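You operate a simulated robot arm through the tools that you are given. There is no shell and no other tool.

You run a simulated robot arm. Do the job below in one go: nothing can be reset, and whatever is moved stays where it is left.

Task
File the burr off the blue pipe's end and pass the pipe.
Fine: tighten the vice first, file till the burr is gone, file back, then slacken the vice and put the pipe in the pass tray. Set down upright: block file. What is to be rubbed or washed off counts as gone when no trace of it is left.

Only the result counts: the job must be done as asked and must still hold three seconds after the hand-in. Knocking over, shifting, dropping, spilling or breaking anything else fails it.

Robot
A 6-joint arm with a two-finger gripper, fixed in place. Base frame: the origin is on the floor under the middle of its stand, x ahead of it, y to its left, z up; the work surface is at about z = 0.86. Readings come in m, degrees, newtons and seconds.
It reaches about 1.206 m from its shoulder. Its first joint turns from -166.0 to 166.0 degrees. Payload 2.45 kg.
The tool frame sits at the grasp point between the pads (the TCP): z along the fingers, y along the line on which they close. The tips reach 0.02 m beyond it. The gripper opens to 0.14 m; its body begins 0.168 m behind the TCP.
Orientation is that of the tool frame in the base frame, as a unit quaternion [x, y, z, w]. With the fingers straight down and closing along the base's y, the tool's x points along the base's -x, its y along +y and its z along -z.

Tools
- The arm moves only by the tool servo_tool. Its arguments are lists of equal length, an entry for each row: "slide": the shift along the tool's x, y, z in units of 300 mm (1.0 is 300 mm), a list of three; "angular": the turn, a rotation vector about the tool's x, y, z in units of 90 degrees (1.0 is 90 degrees), a list of three; "fingers": the opening, from 0 (shut) to 1 (fully open). In form: {"slide": [[x, y, z], ...], "angular": [[wx, wy, wz], ...], "fingers": [fingers, ...]}. A call has 1 to 20 rows; each row is the pose to reach, as a shift and turn from the pose commanded when the call began, along the tool's axes at that moment. A call with a number of a shift or a turn outside -1 to 1 is refused whole. Rows are played at 5 a second. More than 0.05 m and 8.6 degrees between two rows, or a gripper value outside its range, and nothing of the call is played. A pose out of reach is approached as far as the arm can. The call stops where the force on the tool passes 40 N (or 10 N more than at its start, if that is more) or the arm is blocked; 0.2 s more then pass. Each finger travels about 0.045 m/s and halts on what it meets, pressing with about 31 N; the grip force reading is that of the motor and also rises with nothing between the fingers. The clock runs only during rows and for 0.2 s after the last one: add rows that repeat a pose to give the fingers time. It gives the time, the measured TCP pose, the force on the tool (base axes), the opening and the grip force at its end, in the units of the frame above (readings bear some noise), with the torque about the TCP (base axes, N m) and any sound that the robot's microphone picked up.
- Cameras (640 x 400 px; columns grow to the right, rows downward): "scene" is fixed at [0.2192, -0.649, 1.6814]; the picture's right is [0.88, -0.48, 0.00], its down [-0.28, -0.51, -0.81] and it looks along [0.39, 0.71, -0.58] (base axes); focal length 334 px, centre (320, 200). "wrist" rides on the gripper at [0.078, 0.011, -0.209] in the tool frame; the picture's right is [-0.14, 0.99, 0.00], its down [-0.92, -0.13, -0.37] and it looks along [-0.37, -0.05, 0.93] (tool axes); focal length 280 px, centre (320, 200). There is no depth. A picture from a camera that has moved, and an enlarged one, comes with that camera's place and axes in the base frame and with its lens.
- grab_frame(camera): a new picture of that camera. No time passes.
- enlarge(camera, box): a new picture of the part [left, top, right, bottom] of that camera's present view, enlarged. No time passes.
- job_done(): hands the job in; it is judged then, once.

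Places have to be worked out from the pictures, the camera data and where the tool is seen. Open the gripper and draw the arm clear of the work before you hand the job in, unless the task says otherwise.

The tools are called after ">>>" by a JSON object that holds its "op" and its "data". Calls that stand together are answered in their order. servo_tool: Moves the arm, as the interface text tells. Its arguments: {"type":"object","properties":{"slide":{"type":"array"},"angular":{"type":"array"},"fingers":{"type":"array"}},"required":["slide","angular","fingers"]} The other tools are called the same way: grab_frame (camera) takes a picture; enlarge (camera, box) takes an enlarged picture of a part of a camera's view; job_done () hands the job in.

At the start:

```text
t: 0.0
ee_pos: [0.538, -0.0089, 1.246]
orientation: [-0.001, 1.0, 0.0, 0.0]
wrist_force: [0.1, -0.3, 0.0]
torque: [0.03, 0.03, -0.01]
width: 0.1401
grip_force: 0.1
```

scene: 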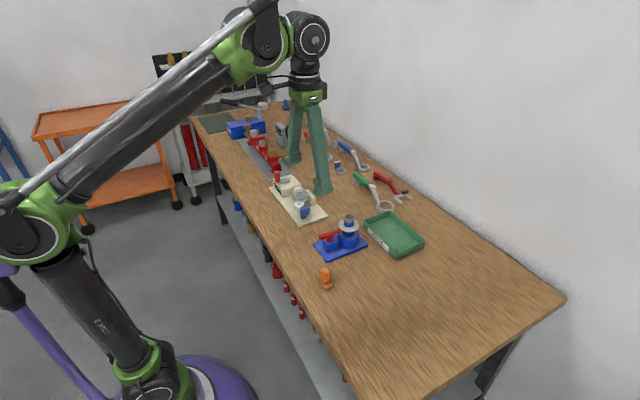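
wrist: 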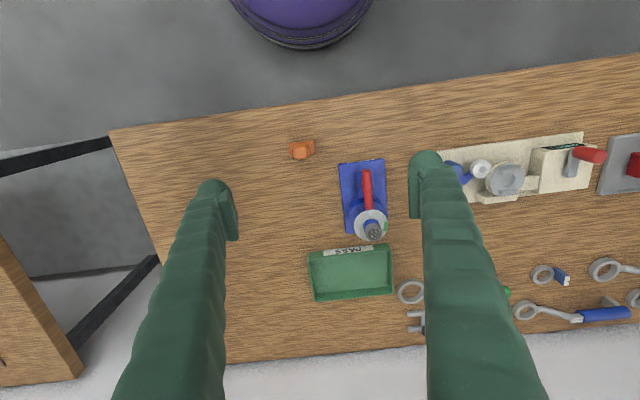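

The first pictures show a bench with several fixtures, a green tray and an orange block; I need a closer look before moving. I enlarge the scene in parts.

>>> {"op": "enlarge", "data": {"camera": "scene", "box": [260, 160, 440, 300]}}

>>> {"op": "enlarge", "data": {"camera": "scene", "box": [180, 80, 340, 180]}}

>>> {"op": "enlarge", "data": {"camera": "wrist", "box": [270, 120, 430, 310]}}

>>> {"op": "enlarge", "data": {"camera": "wrist", "box": [400, 110, 640, 340]}}

```text
2.86 times, centred on (350, 230) of scene
camera zoom: at [0.2192, -0.649, 1.6814], right [0.88, -0.48, 0.0], down [-0.28, -0.51, -0.81], along [0.39, 0.71, -0.58], focal length 954 px, centre (234, 114)
```

zoom: 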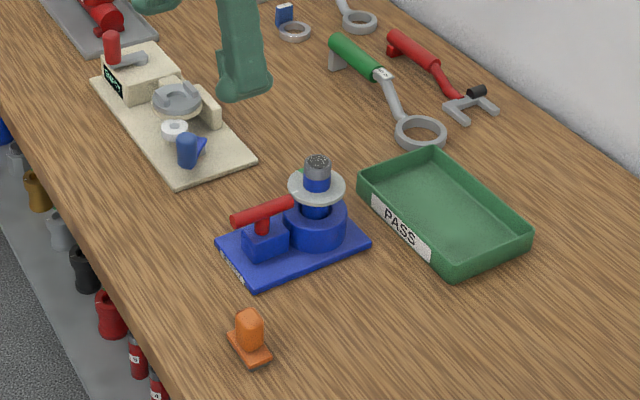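

```text
4.00 times, centred on (260, 130) of scene
camera zoom: at [0.2192, -0.649, 1.6814], right [0.88, -0.48, 0.0], down [-0.28, -0.51, -0.81], along [0.39, 0.71, -0.58], focal length 1336 px, centre (560, 480)
```

zoom: 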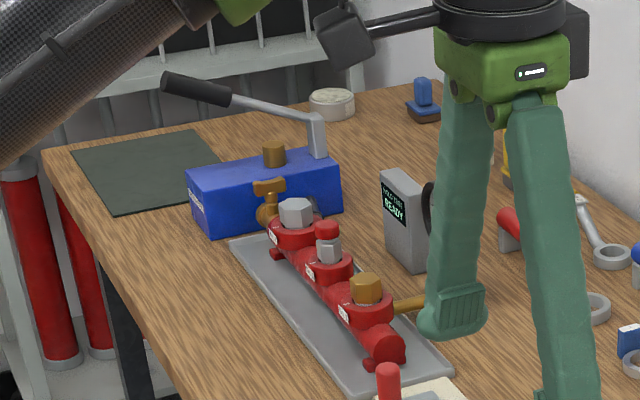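

```text
2.11 times, centred on (350, 215) of wrist
camera zoom: at [0.46, 0.0034, 1.455], right [0.14, 0.99, 0.0], down [0.92, -0.13, 0.37], along [0.37, -0.05, -0.93], focal length 590 px, centre (257, 168)
```

zoom: 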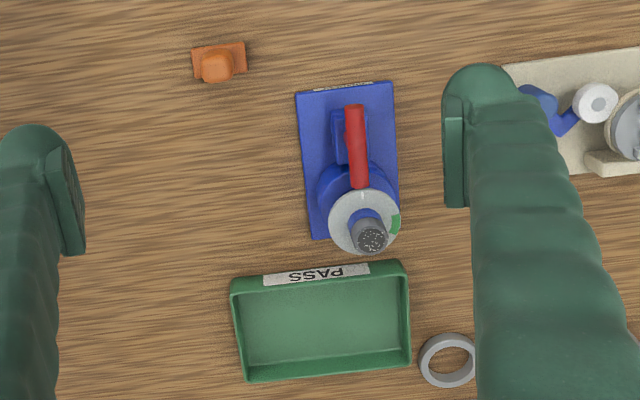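

```text
1.74 times, centred on (520, 225) of wrist
camera zoom: at [0.46, 0.0034, 1.455], right [0.14, 0.99, 0.0], down [0.92, -0.13, 0.37], along [0.37, -0.05, -0.93], focal length 488 px, centre (-28, 156)
```

zoom: 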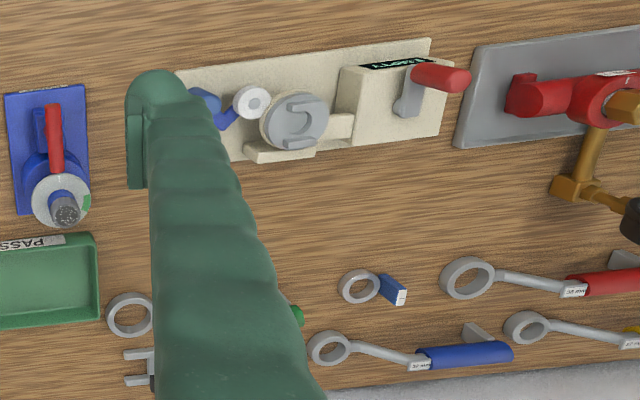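

The blue base with the red lever looks like the vice with the pipe standing in it, and the orange piece may be the block file. I enlarge both much more to understand them.

>>> {"op": "enlarge", "data": {"camera": "scene", "box": [310, 205, 374, 265]}}

>>> {"op": "enlarge", "data": {"camera": "scene", "box": [305, 255, 350, 295]}}

>>> {"op": "enlarge", "data": {"camera": "wrist", "box": [330, 150, 400, 250]}}

>>> {"op": "enlarge", "data": {"camera": "wrist", "box": [280, 130, 330, 170]}}

>>> {"op": "enlarge", "data": {"camera": "scene", "box": [355, 205, 430, 260]}}

>>> {"op": "enlarge", "data": {"camera": "scene", "box": [320, 130, 420, 215]}}

```text
6.67 times, centred on (342, 235) of scene
camera zoom: at [0.2192, -0.649, 1.6814], right [0.88, -0.48, 0.0], down [-0.28, -0.51, -0.81], along [0.39, 0.71, -0.58], focal length 2227 px, centre (173, -33)
```

zoom: 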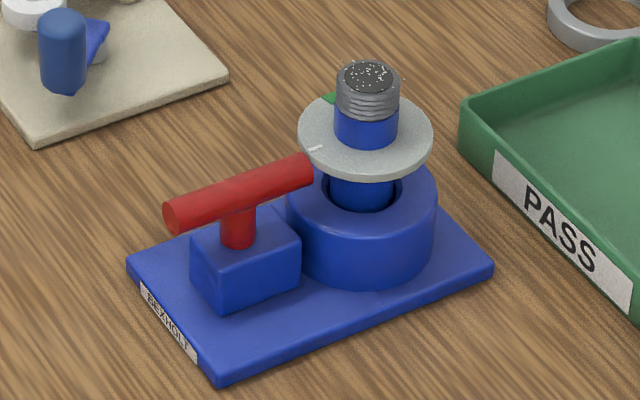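

```text
10.00 times, centred on (328, 275) of scene
camera zoom: at [0.2192, -0.649, 1.6814], right [0.88, -0.48, 0.0], down [-0.28, -0.51, -0.81], along [0.39, 0.71, -0.58], focal length 3341 px, centre (245, -550)
```

zoom: 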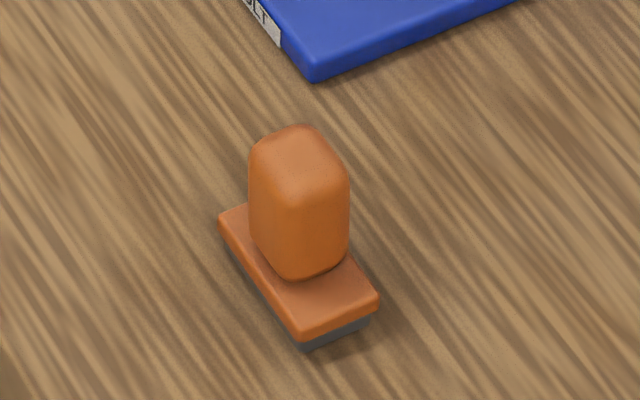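

```text
4.00 times, centred on (365, 200) of wrist
camera zoom: at [0.46, 0.0034, 1.455], right [0.14, 0.99, 0.0], down [0.92, -0.13, 0.37], along [0.37, -0.05, -0.93], focal length 1122 px, centre (140, 200)
```

zoom: 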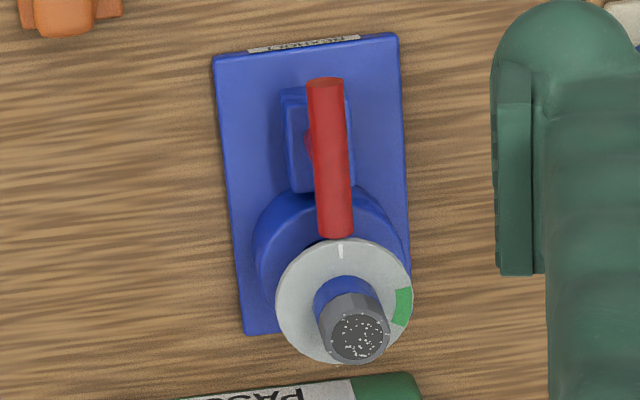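

```text
10.00 times, centred on (305, 150) of wrist
camera zoom: at [0.46, 0.0034, 1.455], right [0.14, 0.99, 0.0], down [0.92, -0.13, 0.37], along [0.37, -0.05, -0.93], focal length 2804 px, centre (470, 700)
```

zoom: 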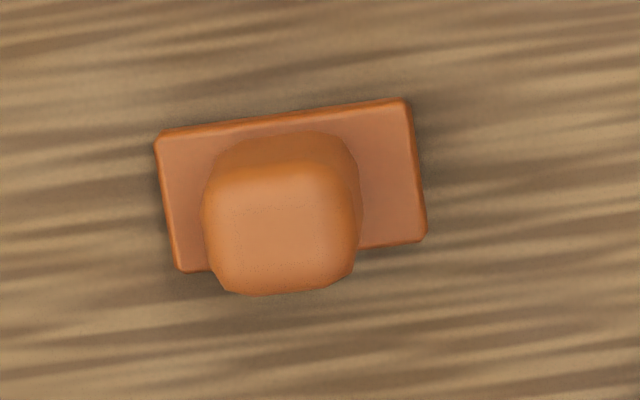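

```text
7.27 times, centred on (392, 232) of scene
camera zoom: at [0.2192, -0.649, 1.6814], right [0.88, -0.48, 0.0], down [-0.28, -0.51, -0.81], along [0.39, 0.71, -0.58], focal length 2430 px, centre (-207, -36)
```

zoom: 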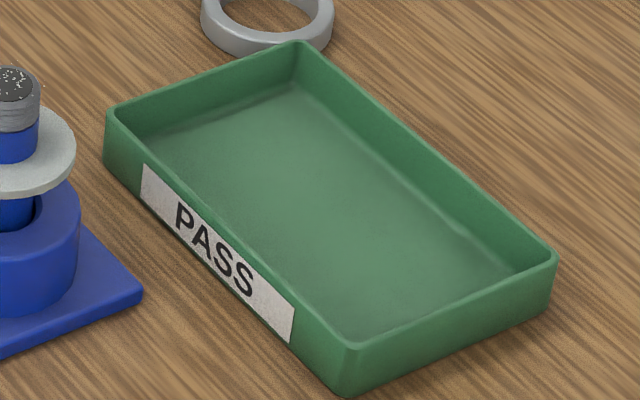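

```text
4.71 times, centred on (370, 172) of scene
camera zoom: at [0.2192, -0.649, 1.6814], right [0.88, -0.48, 0.0], down [-0.28, -0.51, -0.81], along [0.39, 0.71, -0.58], focal length 1572 px, centre (85, 329)
```

zoom: 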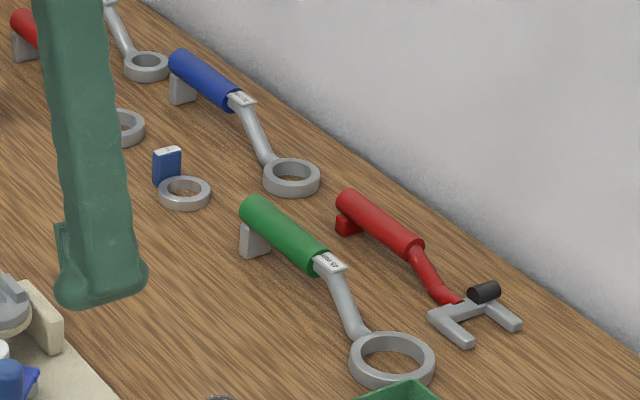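

Triangulating both pictures: pipe end at about (0.727, 0.069, 0.988), disc at z≈0.95, red T-handle centre at about (0.650, 0.067, 0.948) lying along x, and the orange block file at about (0.568, -0.052), top z≈0.925. I move to well above the handle for a closer look.

>>> {"op": "servo_tool", "data": {"slide": [[-0.075, 0.05, 0.084], [-0.15, 0.1, 0.168], [-0.225, 0.154, 0.252], [-0.3, 0.205, 0.336], [-0.373, 0.257, 0.42], [-0.373, 0.257, 0.42]], "angular": [[0, 0, 0], [0, 0, 0], [0, 0, 0], [0, 0, 0], [0, 0, 0], [0, 0, 0]], "fingers": [1, 1, 1, 1, 1, 1]}}

>>> {"op": "grab_frame", "data": {"camera": "wrist"}}

>>> {"op": "grab_frame", "data": {"camera": "scene"}}

```text
t: 1.4
ee_pos: [0.65, 0.0683, 1.1213]
orientation: [0.0, 1.0, 0.0, 0.0]
wrist_force: [-0.6, -0.1, -0.6]
torque: [0.02, 0.01, 0.02]
width: 0.1397
grip_force: 0.0
```

```text
taken
camera wrist: at [0.5721, 0.0801, 1.3292], right [0.14, 0.99, 0.0], down [0.92, -0.13, 0.37], along [0.37, -0.05, -0.93], focal length 280 px, centre (320, 200)
```

wrist: 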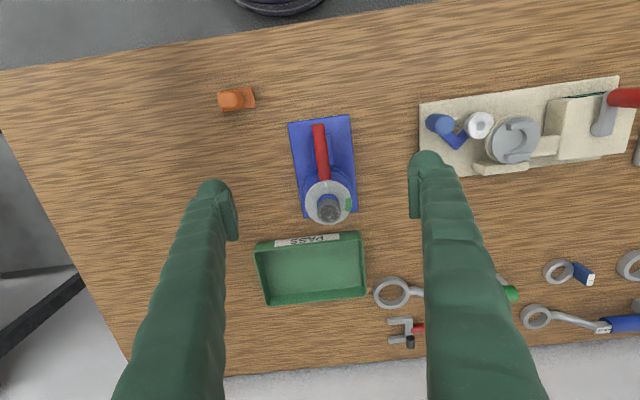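

```text
taken
```

scene: 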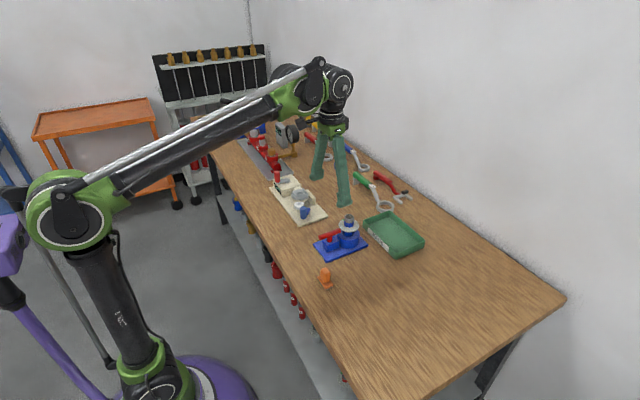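

The wrist camera now looks down on the vice from 0.4 m. I enlarge the vice and the file to refine positions and read the marks.

>>> {"op": "enlarge", "data": {"camera": "wrist", "box": [280, 105, 370, 235]}}

>>> {"op": "enlarge", "data": {"camera": "wrist", "box": [210, 80, 265, 120]}}

>>> {"op": "enlarge", "data": {"camera": "wrist", "box": [410, 70, 640, 190]}}

>>> {"op": "enlarge", "data": {"camera": "scene", "box": [270, 160, 340, 230]}}

```text
3.08 times, centred on (325, 170) of wrist
camera zoom: at [0.5721, 0.0801, 1.3292], right [0.14, 0.99, 0.0], down [0.92, -0.13, 0.37], along [0.37, -0.05, -0.93], focal length 863 px, centre (305, 292)
```

zoom: 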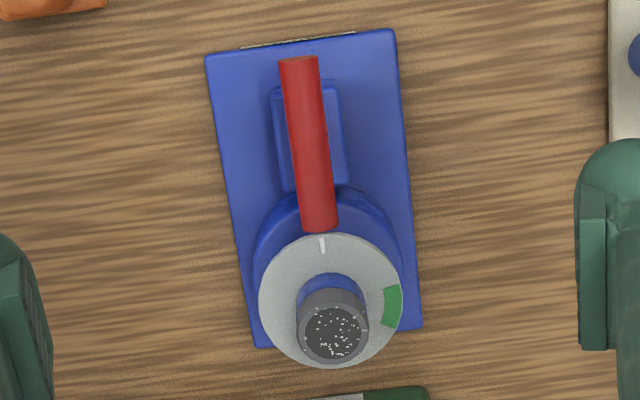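

```text
10.00 times, centred on (238, 100) of wrist
camera zoom: at [0.5721, 0.0801, 1.3292], right [0.14, 0.99, 0.0], down [0.92, -0.13, 0.37], along [0.37, -0.05, -0.93], focal length 2804 px, centre (1145, 1200)
```

zoom: 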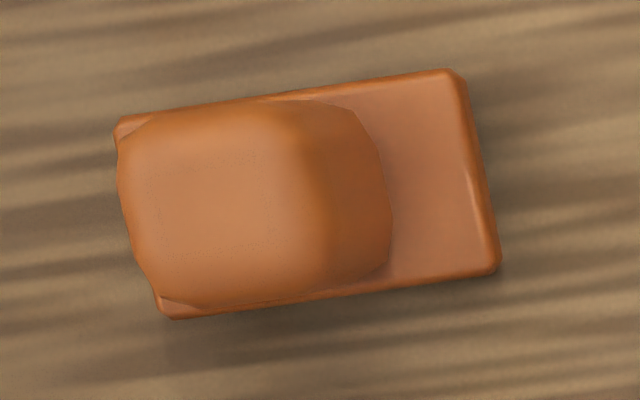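

```text
2.78 times, centred on (525, 130) of wrist
camera zoom: at [0.5721, 0.0801, 1.3292], right [0.14, 0.99, 0.0], down [0.92, -0.13, 0.37], along [0.37, -0.05, -0.93], focal length 780 px, centre (-250, 395)
```

zoom: 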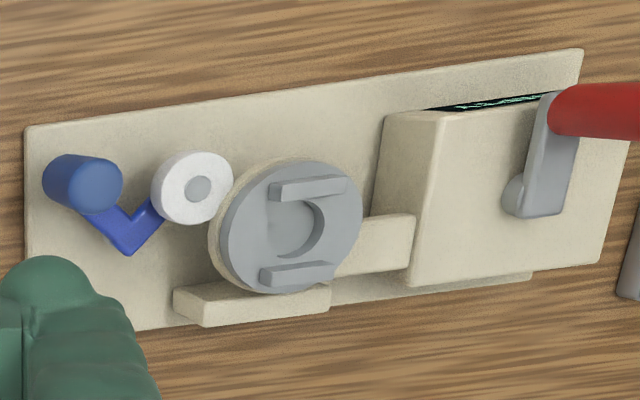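

```text
5.71 times, centred on (305, 195) of scene
camera zoom: at [0.2192, -0.649, 1.6814], right [0.88, -0.48, 0.0], down [-0.28, -0.51, -0.81], along [0.39, 0.71, -0.58], focal length 1909 px, centre (406, 229)
```

zoom: 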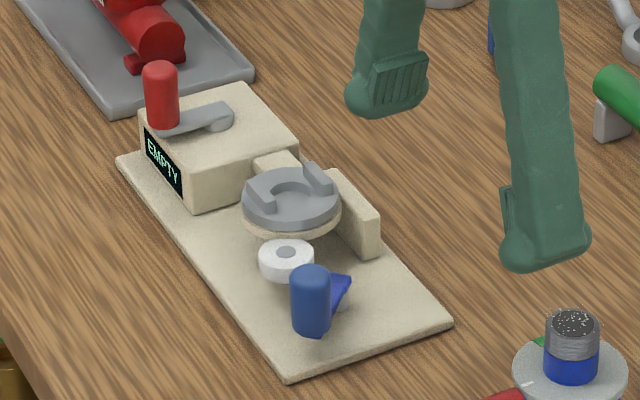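

Refined: T-handle bar runs along x from about x=0.617 to 0.692 at y≈0.0715, z≈0.941; pipe axis at about (0.728, 0.071). I narrow the fingers to about 0.06 m and come to above the bar's free half (x≈0.631), still high, to check alignment.

>>> {"op": "servo_tool", "data": {"slide": [[0.03, 0.005, 0.1], [0.063, 0.0107, 0.2], [0.063, 0.0107, 0.3], [0.063, 0.0107, 0.3], [0.063, 0.0107, 0.3]], "angular": [[0, 0, 0], [0, 0, 0], [0, 0, 0], [0, 0, 0], [0, 0, 0]], "fingers": [0.43, 0.43, 0.43, 0.43, 0.43]}}

>>> {"op": "grab_frame", "data": {"camera": "wrist"}}

>>> {"op": "enlarge", "data": {"camera": "scene", "box": [270, 130, 400, 270]}}

```text
t: 2.6
ee_pos: [0.6324, 0.0733, 1.0311]
orientation: [-0.001, 1.0, 0.0, 0.0]
wrist_force: [0.5, 0.3, 0.5]
torque: [0.01, -0.01, -0.05]
width: 0.0605
grip_force: 0.0
```

```text
taken
camera wrist: at [0.5533, 0.0847, 1.2401], right [0.14, 0.99, 0.0], down [0.92, -0.13, 0.37], along [0.37, -0.05, -0.93], focal length 280 px, centre (320, 200)
```

wrist: 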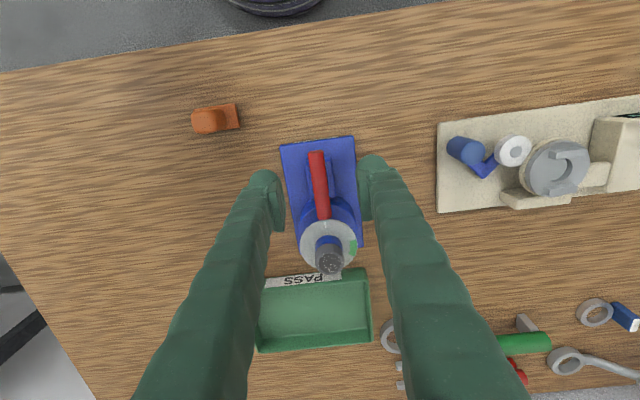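

```text
2.86 times, centred on (335, 200) of scene
camera zoom: at [0.2192, -0.649, 1.6814], right [0.88, -0.48, 0.0], down [-0.28, -0.51, -0.81], along [0.39, 0.71, -0.58], focal length 954 px, centre (277, 200)
```

zoom: 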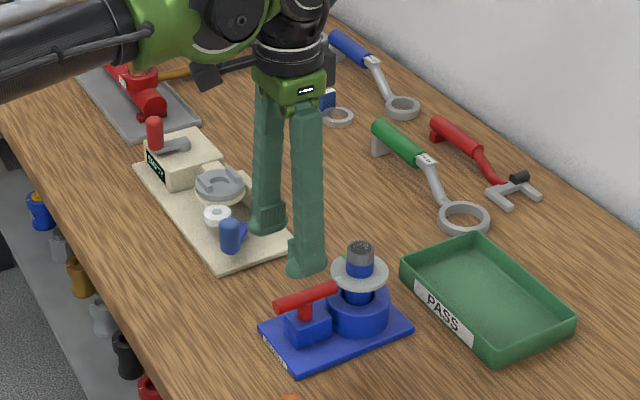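

The fingers straddle the bar's line. I enlarge the wrist view once more to refine bar height and centring before descending.

>>> {"op": "enlarge", "data": {"camera": "wrist", "box": [270, 130, 380, 290]}}

>>> {"op": "enlarge", "data": {"camera": "wrist", "box": [180, 90, 250, 140]}}

```text
2.50 times, centred on (325, 210) of wrist
camera zoom: at [0.5533, 0.0847, 1.2401], right [0.14, 0.99, 0.0], down [0.92, -0.13, 0.37], along [0.37, -0.05, -0.93], focal length 701 px, centre (308, 175)
```

zoom: 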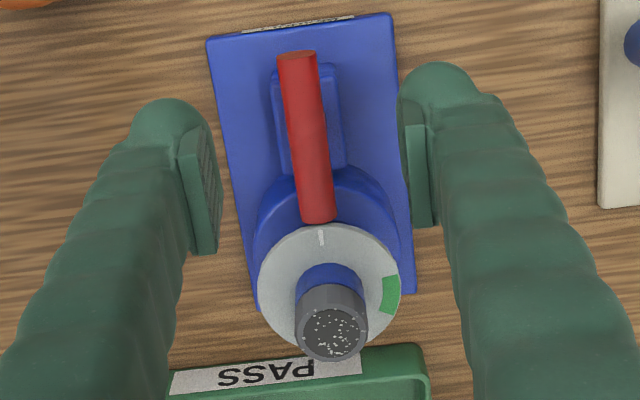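

```text
8.00 times, centred on (215, 115) of wrist
camera zoom: at [0.5533, 0.0847, 1.2401], right [0.14, 0.99, 0.0], down [0.92, -0.13, 0.37], along [0.37, -0.05, -0.93], focal length 2243 px, centre (1160, 880)
```

zoom: 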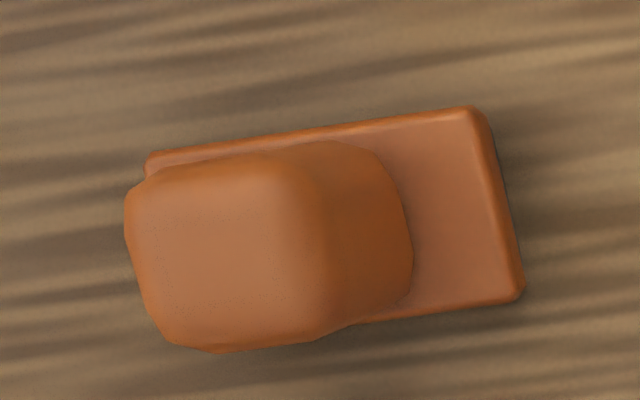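

Bar at x≈0.631 is at y≈0.0714, which is the commanded y. I descend 0.09 m so the TCP is at bar height (tips ≈0.92, above the vice block).

>>> {"op": "servo_tool", "data": {"slide": [[0, 0, 0.1], [0, 0, 0.2], [0, 0, 0.25], [0, 0, 0.3], [0, 0, 0.3]], "angular": [[0, 0, 0], [0, 0, 0], [0, 0, 0], [0, 0, 0], [0, 0, 0]], "fingers": [0.43, 0.43, 0.43, 0.43, 0.43]}}

>>> {"op": "grab_frame", "data": {"camera": "wrist"}}

>>> {"op": "enlarge", "data": {"camera": "scene", "box": [290, 180, 390, 270]}}

```text
t: 3.8
ee_pos: [0.632, 0.0731, 0.9425]
orientation: [-0.001, 1.0, 0.0, 0.0]
wrist_force: [-0.5, -0.2, 0.7]
torque: [-0.01, -0.01, -0.02]
width: 0.0601
grip_force: 0.1
```

```text
taken
camera wrist: at [0.553, 0.0836, 1.1496], right [0.14, 0.99, 0.0], down [0.92, -0.13, 0.37], along [0.37, -0.05, -0.93], focal length 280 px, centre (320, 200)
```

wrist: 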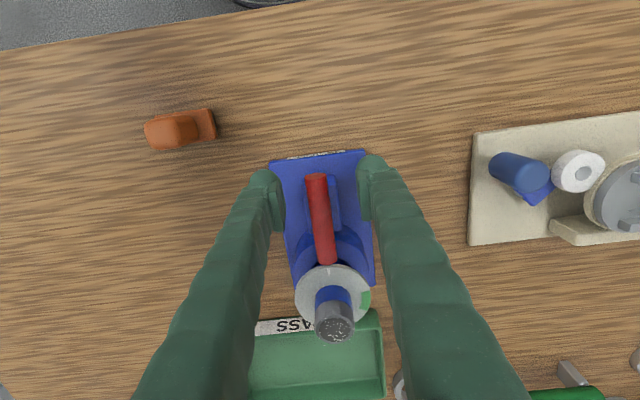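

```text
4.44 times, centred on (340, 225) of scene
camera zoom: at [0.2192, -0.649, 1.6814], right [0.88, -0.48, 0.0], down [-0.28, -0.51, -0.81], along [0.39, 0.71, -0.58], focal length 1485 px, centre (231, 89)
```

zoom: 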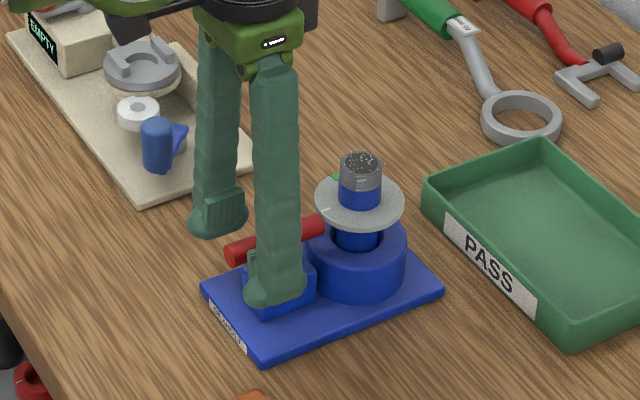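

Fingers straddle the bar without contact. I enlarge the wrist view to check the bar height relative to the pads.

>>> {"op": "enlarge", "data": {"camera": "wrist", "box": [260, 140, 390, 270]}}

>>> {"op": "enlarge", "data": {"camera": "scene", "box": [315, 215, 375, 265]}}

```text
3.08 times, centred on (325, 205) of wrist
camera zoom: at [0.553, 0.0836, 1.1496], right [0.14, 0.99, 0.0], down [0.92, -0.13, 0.37], along [0.37, -0.05, -0.93], focal length 863 px, centre (305, 185)
```

zoom: 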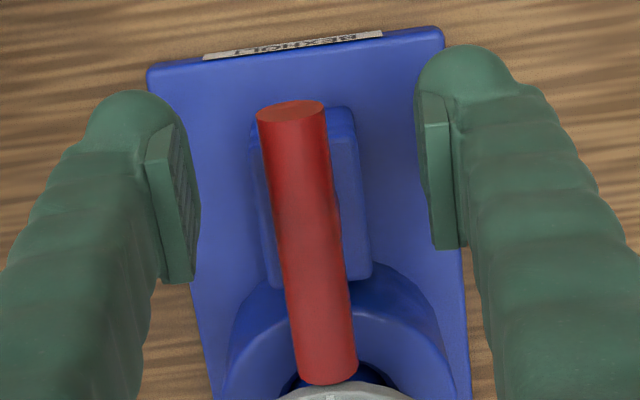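

```text
8.00 times, centred on (345, 240) of scene
camera zoom: at [0.2192, -0.649, 1.6814], right [0.88, -0.48, 0.0], down [-0.28, -0.51, -0.81], along [0.39, 0.71, -0.58], focal length 2673 px, centre (120, -120)
```

zoom: 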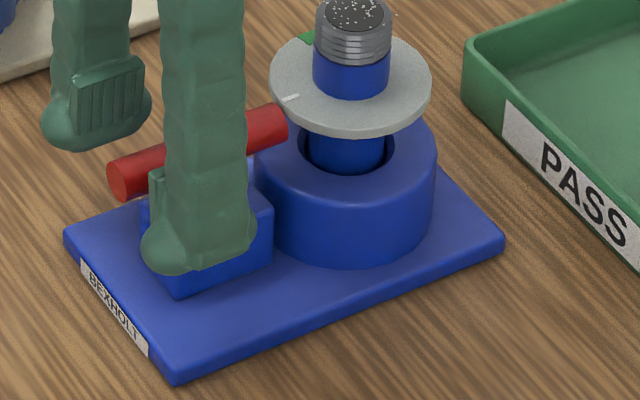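

The bar's end face triangulates to (0.615, 0.0715, 0.941), level with the TCP. I close on the bar, holding still.

>>> {"op": "servo_tool", "data": {"slide": [[0, 0, 0], [0, 0, 0], [0, 0, 0], [0, 0, 0], [0, 0, 0]], "angular": [[0, 0, 0], [0, 0, 0], [0, 0, 0], [0, 0, 0], [0, 0, 0]], "fingers": [0.2, 0.05, 0.05, 0.05, 0.05]}}

>>> {"op": "enlarge", "data": {"camera": "wrist", "box": [260, 140, 390, 270]}}

```text
t: 5.0
ee_pos: [0.6313, 0.0698, 0.9418]
orientation: [0.0, 1.0, 0.0, 0.0]
wrist_force: [3.5, -15.3, -1.3]
torque: [-0.16, -0.16, -0.34]
width: 0.0172
grip_force: 42.3
```

```text
3.08 times, centred on (325, 205) of wrist
camera zoom: at [0.5533, 0.0823, 1.1497], right [0.14, 0.99, 0.0], down [0.92, -0.13, 0.37], along [0.37, -0.05, -0.93], focal length 863 px, centre (305, 185)
```

zoom: 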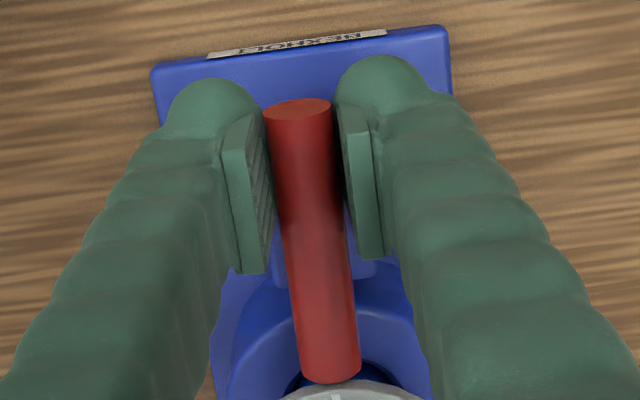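

Gripped at 17 mm width with a mild side load (about 15 N, bar sits ~2 mm to -y of the tool). I now swing the handle clockwise (seen from above) about its post at (0.6555, 0.071) by 30° and watch the force.

>>> {"op": "servo_tool", "data": {"slide": [[-0.0007, 0.0056, 0], [-0.0028, 0.016, 0], [-0.0062, 0.0261, 0], [-0.0109, 0.0357, 0]], "angular": [[0, 0, 0.0833], [0, 0, 0.1667], [0, 0, 0.25], [0, 0, 0.3333]], "fingers": [0.05, 0.05, 0.05, 0.05]}}

>>> {"op": "enlarge", "data": {"camera": "wrist", "box": [240, 120, 410, 320]}}

>>> {"op": "enlarge", "data": {"camera": "scene", "box": [310, 205, 380, 265]}}

```text
t: 6.0
ee_pos: [0.6345, 0.0827, 0.9409]
orientation: [0.26, 0.966, 0.002, 0.0]
wrist_force: [12.3, -19.3, 28.2]
torque: [-0.24, -0.11, -0.21]
width: 0.0169
grip_force: 42.2
```

```text
2.00 times, centred on (325, 220) of wrist
camera zoom: at [0.5723, 0.1316, 1.1495], right [0.62, 0.79, 0.0], down [0.73, -0.57, 0.37], along [0.29, -0.23, -0.93], focal length 561 px, centre (310, 160)
```

zoom: 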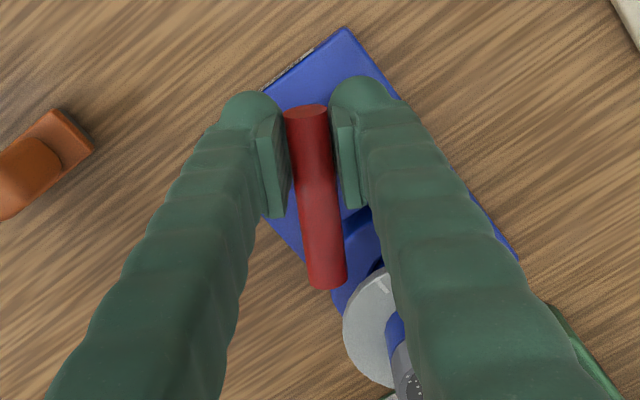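

```text
6.67 times, centred on (345, 235) of scene
camera zoom: at [0.2192, -0.649, 1.6814], right [0.88, -0.48, 0.0], down [-0.28, -0.51, -0.81], along [0.39, 0.71, -0.58], focal length 2227 px, centre (153, -33)
```

zoom: 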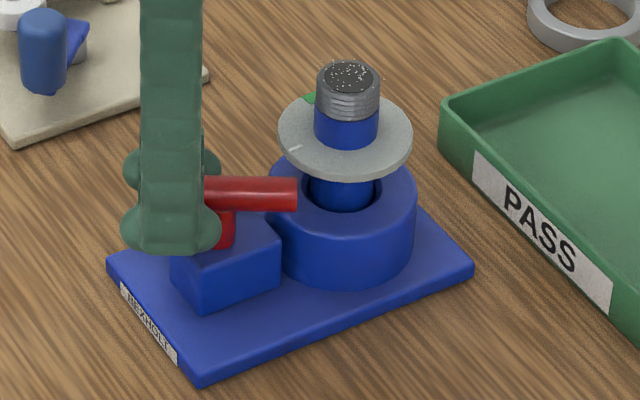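

The handle followed the 30° turn, but there is a 28 N upward force on the tool. I look closely at the fingertips before going on.

>>> {"op": "enlarge", "data": {"camera": "scene", "box": [318, 215, 358, 245]}}

>>> {"op": "enlarge", "data": {"camera": "wrist", "box": [290, 150, 370, 250]}}

>>> {"op": "servo_tool", "data": {"slide": [[0, 0, 0]], "angular": [[0, 0, 0]], "fingers": [0.05]}}

```text
13.33 times, centred on (338, 230) of scene
camera zoom: at [0.2192, -0.649, 1.6814], right [0.88, -0.48, 0.0], down [-0.28, -0.51, -0.81], along [0.39, 0.71, -0.58], focal length 4454 px, centre (80, -200)
```

zoom: 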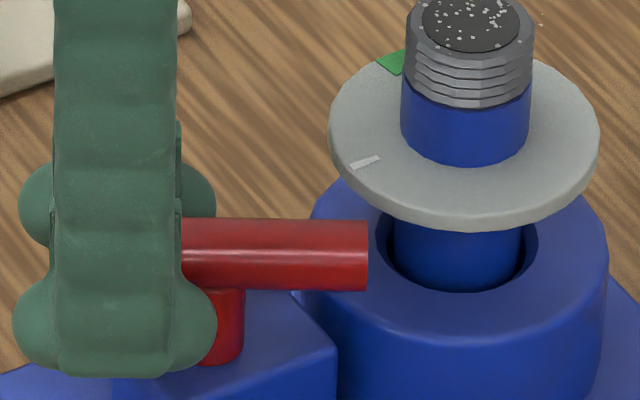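

```text
4.00 times, centred on (330, 200) of wrist
camera zoom: at [0.5723, 0.1316, 1.1495], right [0.62, 0.79, 0.0], down [0.73, -0.57, 0.37], along [0.29, -0.23, -0.93], focal length 1122 px, centre (280, 200)
```

zoom: 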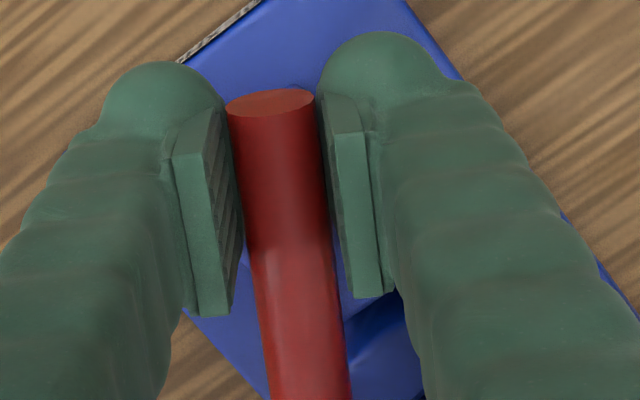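

```text
t: 6.4
ee_pos: [0.6351, 0.0808, 0.9407]
orientation: [0.259, 0.966, 0.001, 0.001]
wrist_force: [13.4, -21.7, 27.3]
torque: [-0.26, -0.17, -0.26]
width: 0.0169
grip_force: 42.9
```

The load is odd (27 N up), so I release the bar slightly to see whether the upward force vanishes, which tells grip strain from tip contact.

>>> {"op": "servo_tool", "data": {"slide": [[0, 0, 0], [0, 0, 0], [0, 0, 0]], "angular": [[0, 0, 0], [0, 0, 0], [0, 0, 0]], "fingers": [0.25, 0.25, 0.25]}}

>>> {"op": "enlarge", "data": {"camera": "wrist", "box": [280, 140, 380, 250]}}

>>> {"op": "enlarge", "data": {"camera": "scene", "box": [318, 215, 358, 245]}}

```text
t: 7.2
ee_pos: [0.6344, 0.0839, 0.9408]
orientation: [0.258, 0.966, 0.001, 0.0]
wrist_force: [-0.4, 0.2, -0.3]
torque: [-0.02, -0.03, 0.0]
width: 0.0351
grip_force: 0.1
```

```text
3.64 times, centred on (330, 195) of wrist
camera zoom: at [0.572, 0.1329, 1.1488], right [0.61, 0.79, 0.0], down [0.73, -0.57, 0.37], along [0.29, -0.23, -0.93], focal length 1020 px, centre (284, 218)
```

zoom: 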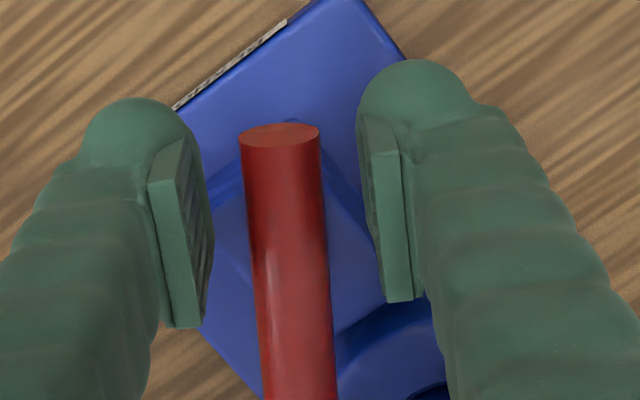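

```text
13.33 times, centred on (338, 230) of scene
camera zoom: at [0.2192, -0.649, 1.6814], right [0.88, -0.48, 0.0], down [-0.28, -0.51, -0.81], along [0.39, 0.71, -0.58], focal length 4454 px, centre (80, -200)
```

zoom: 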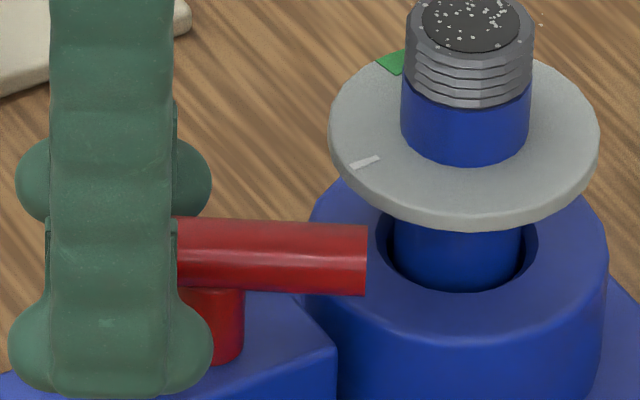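

The force dropped to zero on opening, so it was only grip strain, and the handle stayed at about 32°. Free pose readings put the real pivot near (0.6555, 0.069); I correct by ~2 mm, match the angle and grip again.

>>> {"op": "servo_tool", "data": {"slide": [[-0.0043, -0.005, 0], [-0.0043, -0.005, 0], [-0.0043, -0.005, 0], [-0.0043, -0.005, 0], [-0.0043, -0.005, 0]], "angular": [[0, 0, 0.022], [0, 0, 0.022], [0, 0, 0.022], [0, 0, 0.022], [0, 0, 0.022]], "fingers": [0.25, 0.12, 0.05, 0.05, 0.05]}}

```text
t: 8.4
ee_pos: [0.6354, 0.0823, 0.9413]
orientation: [0.275, 0.962, 0.0, 0.0]
wrist_force: [7.7, 8.2, 1.8]
torque: [0.08, -0.05, 0.28]
width: 0.017
grip_force: 42.6
```

Strain is low now. I turn a further 30° clockwise about the pivot.

>>> {"op": "servo_tool", "data": {"slide": [[-0.0007, 0.0136, 0], [-0.0028, 0.025, 0], [-0.0062, 0.0351, 0], [-0.0109, 0.0447, 0]], "angular": [[0, 0, 0.0833], [0, 0, 0.1667], [0, 0, 0.25], [0, 0, 0.3333]], "fingers": [0.05, 0.05, 0.05, 0.05]}}

>>> {"op": "enlarge", "data": {"camera": "wrist", "box": [240, 120, 410, 320]}}

>>> {"op": "enlarge", "data": {"camera": "scene", "box": [310, 205, 380, 265]}}

```text
t: 9.4
ee_pos: [0.6435, 0.0905, 0.9402]
orientation: [0.516, 0.857, 0.0, -0.001]
wrist_force: [-2.7, -3.8, 4.6]
torque: [-0.05, 0.01, -0.07]
width: 0.0173
grip_force: 42.8
```

```text
2.00 times, centred on (325, 220) of wrist
camera zoom: at [0.6173, 0.1654, 1.1493], right [0.94, 0.34, 0.0], down [0.32, -0.87, 0.37], along [0.13, -0.35, -0.93], focal length 561 px, centre (310, 160)
```

zoom: 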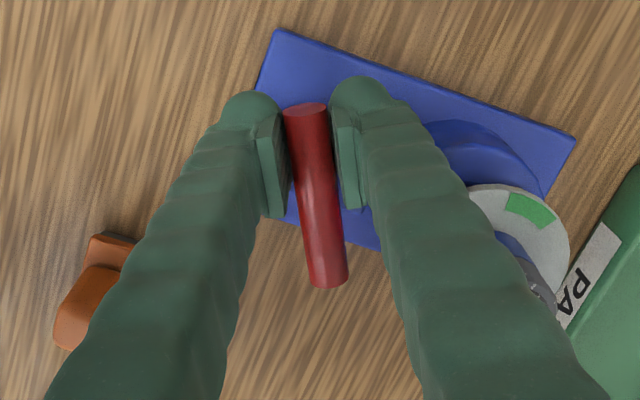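

```text
6.67 times, centred on (345, 235) of scene
camera zoom: at [0.2192, -0.649, 1.6814], right [0.88, -0.48, 0.0], down [-0.28, -0.51, -0.81], along [0.39, 0.71, -0.58], focal length 2227 px, centre (153, -33)
```

zoom: 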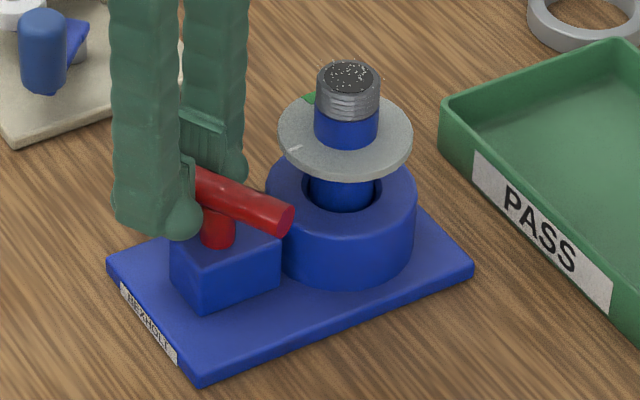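

The turn is smooth at 62° with hardly any strain. I continue another 20° and watch the clearance between the finger and the disc.

>>> {"op": "servo_tool", "data": {"slide": [[-0.0006, 0.0094, 0], [-0.0022, 0.0188, 0], [-0.0049, 0.0278, 0]], "angular": [[0, 0, 0.0741], [0, 0, 0.1481], [0, 0, 0.2222]], "fingers": [0.05, 0.05, 0.05]}}

>>> {"op": "enlarge", "data": {"camera": "scene", "box": [310, 205, 380, 265]}}

>>> {"op": "enlarge", "data": {"camera": "wrist", "box": [240, 120, 440, 320]}}

```text
t: 10.2
ee_pos: [0.652, 0.0924, 0.9401]
orientation: [0.657, 0.754, 0.0, 0.0]
wrist_force: [-22.9, -10.3, -22.2]
torque: [-0.17, 0.08, -0.48]
width: 0.0169
grip_force: 42.6
```

```text
6.67 times, centred on (345, 235) of scene
camera zoom: at [0.2192, -0.649, 1.6814], right [0.88, -0.48, 0.0], down [-0.28, -0.51, -0.81], along [0.39, 0.71, -0.58], focal length 2227 px, centre (153, -33)
```

zoom: 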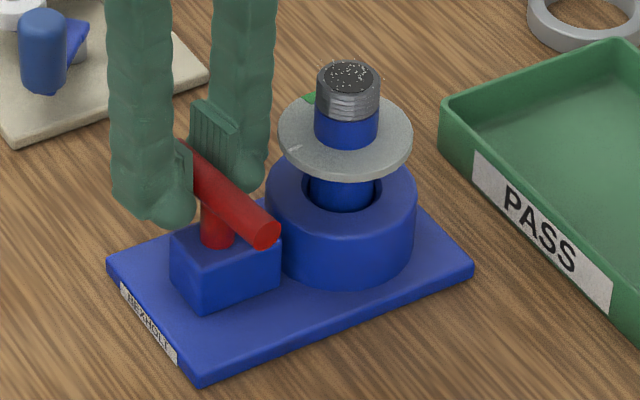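

```text
2.00 times, centred on (340, 220) of wrist
camera zoom: at [0.6523, 0.1727, 1.1493], right [1.0, 0.0, 0.0], down [0.0, -0.93, 0.37], along [0.0, -0.37, -0.93], focal length 561 px, centre (280, 160)
```

zoom: 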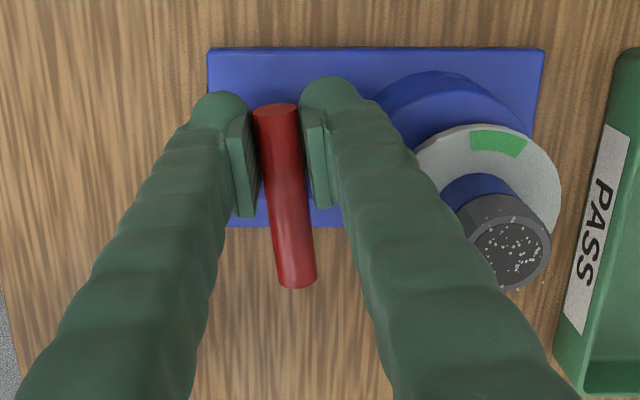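

The handle is at about 83° and the resistance has risen to roughly 1 N m; the scene view shows a gap between the finger and the disc, so it is the screw itself. I nudge another few degrees to learn whether this is the end stop.

>>> {"op": "servo_tool", "data": {"slide": [[-0.0002, 0.005, 0], [-0.0005, 0.01, 0], [-0.0012, 0.014, 0]], "angular": [[0, 0, 0.037], [0, 0, 0.074], [0, 0, 0.111]], "fingers": [0.05, 0.05, 0.05]}}

>>> {"op": "enlarge", "data": {"camera": "scene", "box": [310, 205, 380, 265]}}

>>> {"op": "enlarge", "data": {"camera": "wrist", "box": [240, 120, 440, 320]}}

```text
t: 11.0
ee_pos: [0.6553, 0.0936, 0.9408]
orientation: [0.711, 0.703, 0.0, 0.0]
wrist_force: [-14.7, -3.2, 0.2]
torque: [-0.01, 0.16, 0.31]
width: 0.0172
grip_force: 42.8
stopped in row 3: the force on the tool passed its limit at 44 N (the readings are from after the stop); the commanded pose is now the measured one
```

```text
6.67 times, centred on (345, 235) of scene
camera zoom: at [0.2192, -0.649, 1.6814], right [0.88, -0.48, 0.0], down [-0.28, -0.51, -0.81], along [0.39, 0.71, -0.58], focal length 2227 px, centre (153, -33)
```

zoom: 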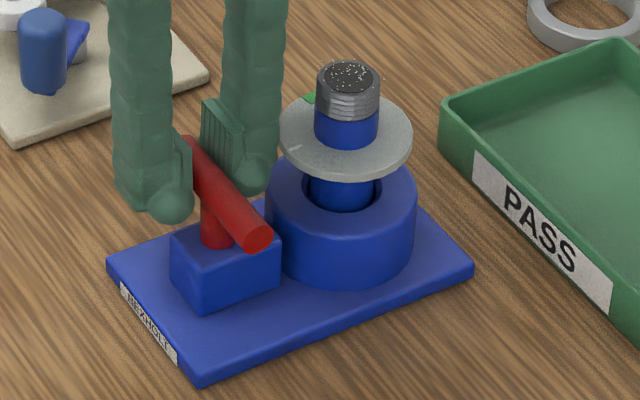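

```text
2.00 times, centred on (340, 220) of wrist
camera zoom: at [0.6677, 0.1721, 1.1494], right [0.99, -0.15, 0.0], down [-0.14, -0.92, 0.37], along [-0.06, -0.36, -0.93], focal length 561 px, centre (280, 160)
```

zoom: 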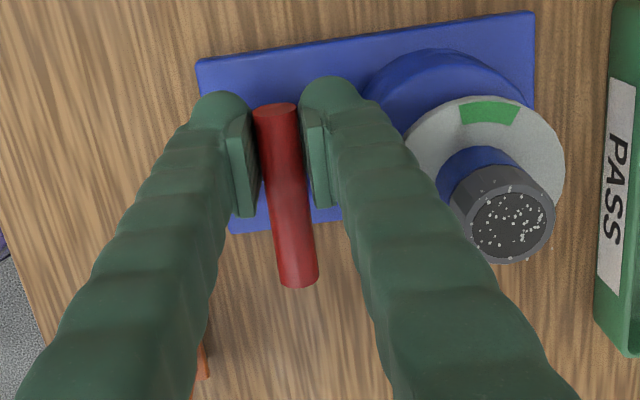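

At 90.6° the force limit was reached. I enlarge to see whether the finger is near the disc or this is the screw's stop.

>>> {"op": "enlarge", "data": {"camera": "scene", "box": [325, 205, 375, 245]}}

>>> {"op": "enlarge", "data": {"camera": "wrist", "box": [340, 150, 430, 270]}}

```text
10.00 times, centred on (350, 225) of scene
camera zoom: at [0.2192, -0.649, 1.6814], right [0.88, -0.48, 0.0], down [-0.28, -0.51, -0.81], along [0.39, 0.71, -0.58], focal length 3341 px, centre (20, -50)
```

zoom: 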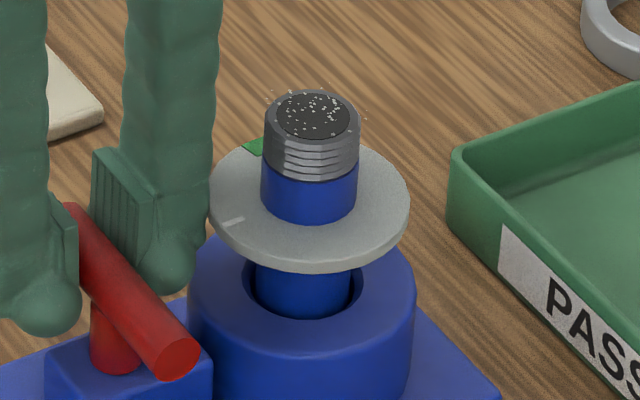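

```text
3.33 times, centred on (385, 210) of wrist
camera zoom: at [0.6677, 0.1721, 1.1494], right [0.99, -0.15, 0.0], down [-0.14, -0.92, 0.37], along [-0.06, -0.36, -0.93], focal length 935 px, centre (103, 167)
```

zoom: 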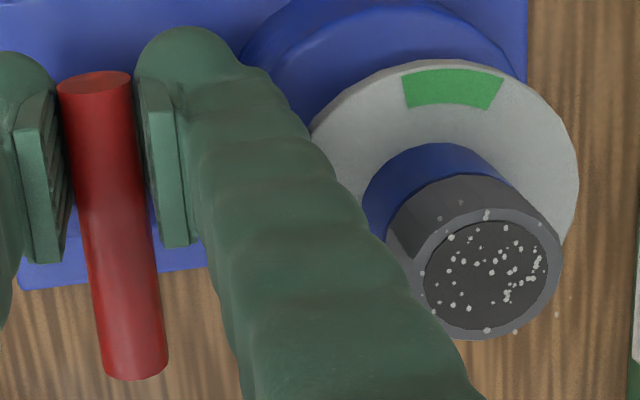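

The torque signature (a couple on the bar, not a side push) suggests the screw's end stop at about 90°. I open the fingers to see whether the handle stays there.

>>> {"op": "servo_tool", "data": {"slide": [[0, 0, 0], [0, 0, 0], [0, 0, 0]], "angular": [[0, 0, 0], [0, 0, 0], [0, 0, 0]], "fingers": [0.22, 0.22, 0.22]}}

>>> {"op": "enlarge", "data": {"camera": "scene", "box": [310, 205, 380, 265]}}

>>> {"op": "enlarge", "data": {"camera": "wrist", "box": [240, 120, 440, 320]}}

```text
t: 11.8
ee_pos: [0.6564, 0.0938, 0.9411]
orientation: [0.711, 0.703, 0.0, -0.001]
wrist_force: [-0.1, 0.6, 0.6]
torque: [0.05, 0.03, 0.05]
width: 0.0303
grip_force: 0.2
```

```text
6.67 times, centred on (345, 235) of scene
camera zoom: at [0.2192, -0.649, 1.6814], right [0.88, -0.48, 0.0], down [-0.28, -0.51, -0.81], along [0.39, 0.71, -0.58], focal length 2227 px, centre (153, -33)
```

zoom: 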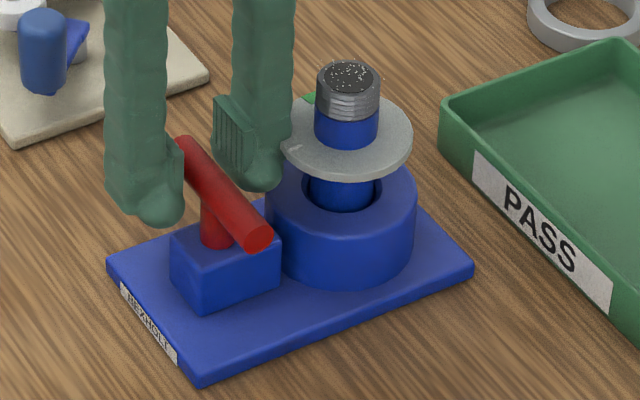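

```text
2.00 times, centred on (340, 220) of wrist
camera zoom: at [0.6685, 0.172, 1.1492], right [0.99, -0.15, 0.0], down [-0.14, -0.92, 0.37], along [-0.06, -0.36, -0.93], focal length 561 px, centre (280, 160)
```

zoom: 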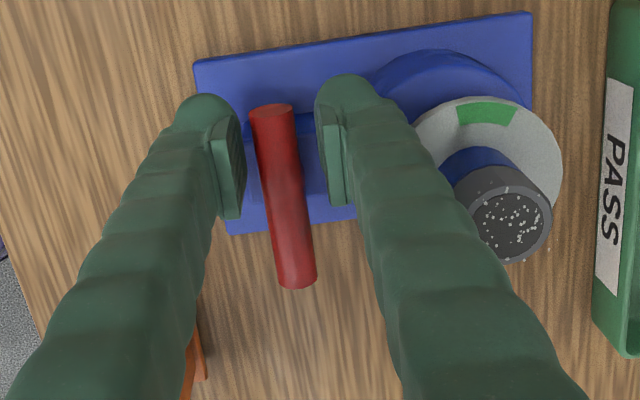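

No force with the fingers opened further, so the disc is not touched, and the handle stays at about 90°. I grip once more and press a little further to confirm that it is against its stop.

>>> {"op": "servo_tool", "data": {"slide": [[0, -0.004, 0], [0, -0.004, 0], [0, -0.004, 0], [0, -0.002, 0], [0, 0.0, 0], [0, 0.002, 0], [0, 0.004, 0]], "angular": [[0, 0, 0], [0, 0, 0], [0, 0, 0], [0, 0, 0.015], [0, 0, 0.03], [0, 0, 0.045], [0, 0, 0.06]], "fingers": [0.1, 0.05, 0.05, 0.05, 0.05, 0.05, 0.05]}}

```text
t: 13.5
ee_pos: [0.656, 0.0919, 0.9406]
orientation: [0.744, 0.668, -0.001, -0.002]
wrist_force: [-12.2, -0.3, -4.5]
torque: [-0.02, 0.14, 1.19]
width: 0.0189
grip_force: 43.3
stopped in row 7: the force on the tool passed its limit at 41 N (the readings are from after the stop); the commanded pose is now the measured one
```

Resistance rose to about 1.5 N m with the bar not moving: the vice is on its stop, tight. I open only slightly (to stay clear of the disc) and lift straight up.

>>> {"op": "servo_tool", "data": {"slide": [[0, 0, 0], [0, 0, 0], [0, 0, -0.1], [0, 0, -0.2], [0, 0, -0.35], [0, 0, -0.45], [0, 0, -0.45]], "angular": [[0, 0, -0.03], [0, 0, -0.06], [0, 0, -0.06], [0, 0, -0.06], [0, 0, -0.06], [0, 0, -0.06], [0, 0, -0.06]], "fingers": [0.2, 0.2, 0.2, 0.2, 0.2, 0.2, 0.2]}}

>>> {"op": "grab_frame", "data": {"camera": "wrist"}}

>>> {"op": "enlarge", "data": {"camera": "scene", "box": [300, 195, 390, 295]}}

```text
t: 15.1
ee_pos: [0.6566, 0.0911, 1.0766]
orientation: [0.711, 0.703, -0.001, -0.001]
wrist_force: [0.3, 0.2, -0.9]
torque: [0.0, 0.0, -0.01]
width: 0.028
grip_force: 0.0
```

```text
taken
camera wrist: at [0.6701, 0.1704, 1.2851], right [0.99, -0.15, 0.0], down [-0.14, -0.92, 0.37], along [-0.06, -0.36, -0.93], focal length 280 px, centre (320, 200)
```

wrist: 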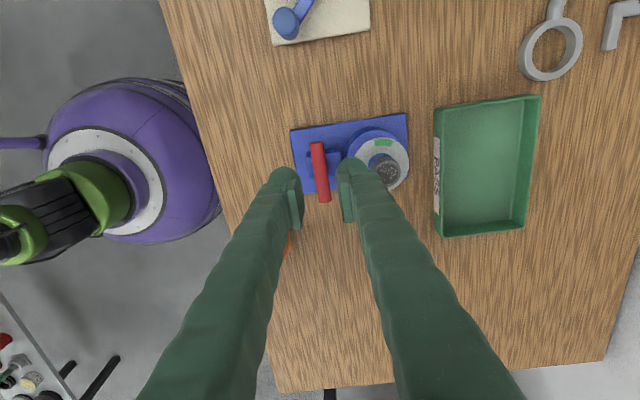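

```text
4.00 times, centred on (345, 245) of scene
camera zoom: at [0.2192, -0.649, 1.6814], right [0.88, -0.48, 0.0], down [-0.28, -0.51, -0.81], along [0.39, 0.71, -0.58], focal length 1336 px, centre (220, 20)
```

zoom: 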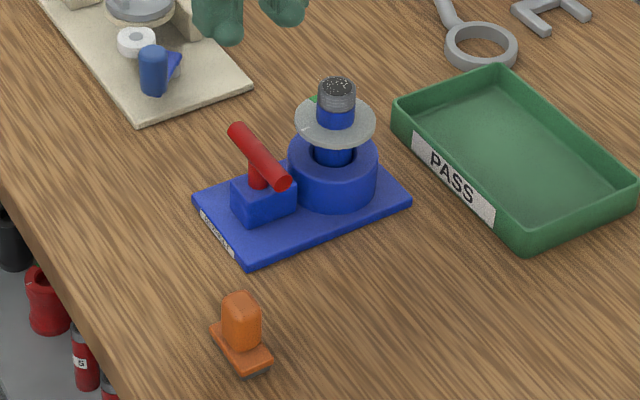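

The handle sits at 90° and the vice base has not moved. Now I go above the block file at about (0.568, -0.052), keeping the fingers closing along x, to look at it closely.

>>> {"op": "servo_tool", "data": {"slide": [[-0.1, -0.06, 0], [-0.2, -0.12, 0], [-0.3, -0.18, 0], [-0.4, -0.24, 0], [-0.48, -0.29, 0], [-0.48, -0.29, 0]], "angular": [[0, 0, -0.007], [0, 0, -0.007], [0, 0, -0.007], [0, 0, -0.007], [0, 0, -0.007], [0, 0, -0.007]], "fingers": [0.3, 0.4, 0.5, 0.5, 0.5, 0.5]}}

>>> {"op": "grab_frame", "data": {"camera": "wrist"}}

>>> {"op": "enlarge", "data": {"camera": "scene", "box": [280, 195, 380, 305]}}

```text
t: 16.5
ee_pos: [0.5678, -0.0519, 1.076]
orientation: [0.708, 0.707, -0.001, -0.002]
wrist_force: [0.1, 0.5, -0.8]
torque: [-0.02, 0.03, 0.01]
width: 0.0701
grip_force: 0.0
```

```text
taken
camera wrist: at [0.5798, 0.0268, 1.2843], right [0.99, -0.14, 0.0], down [-0.13, -0.92, 0.37], along [-0.05, -0.36, -0.93], focal length 280 px, centre (320, 200)
```

wrist: 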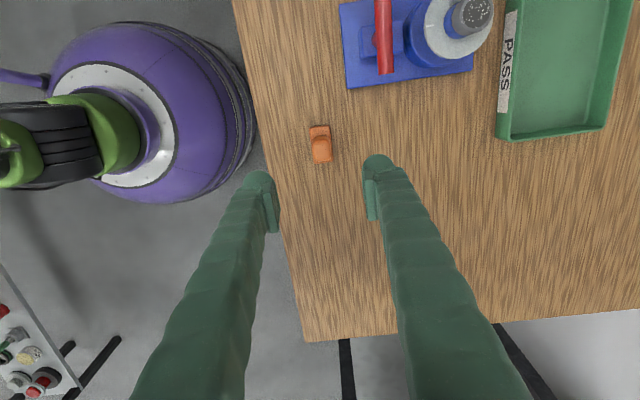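

```text
3.64 times, centred on (330, 250) of scene
camera zoom: at [0.2192, -0.649, 1.6814], right [0.88, -0.48, 0.0], down [-0.28, -0.51, -0.81], along [0.39, 0.71, -0.58], focal length 1215 px, centre (284, 18)
```

zoom: 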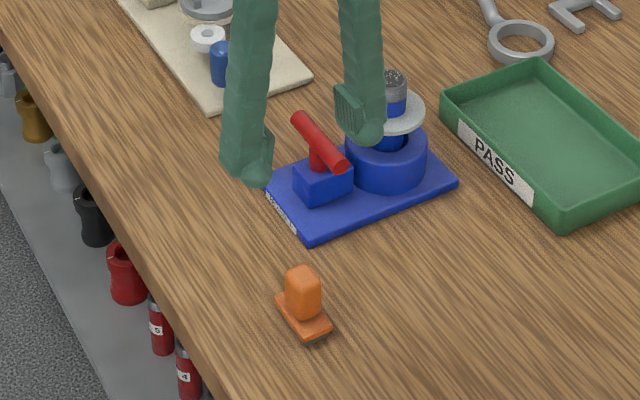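

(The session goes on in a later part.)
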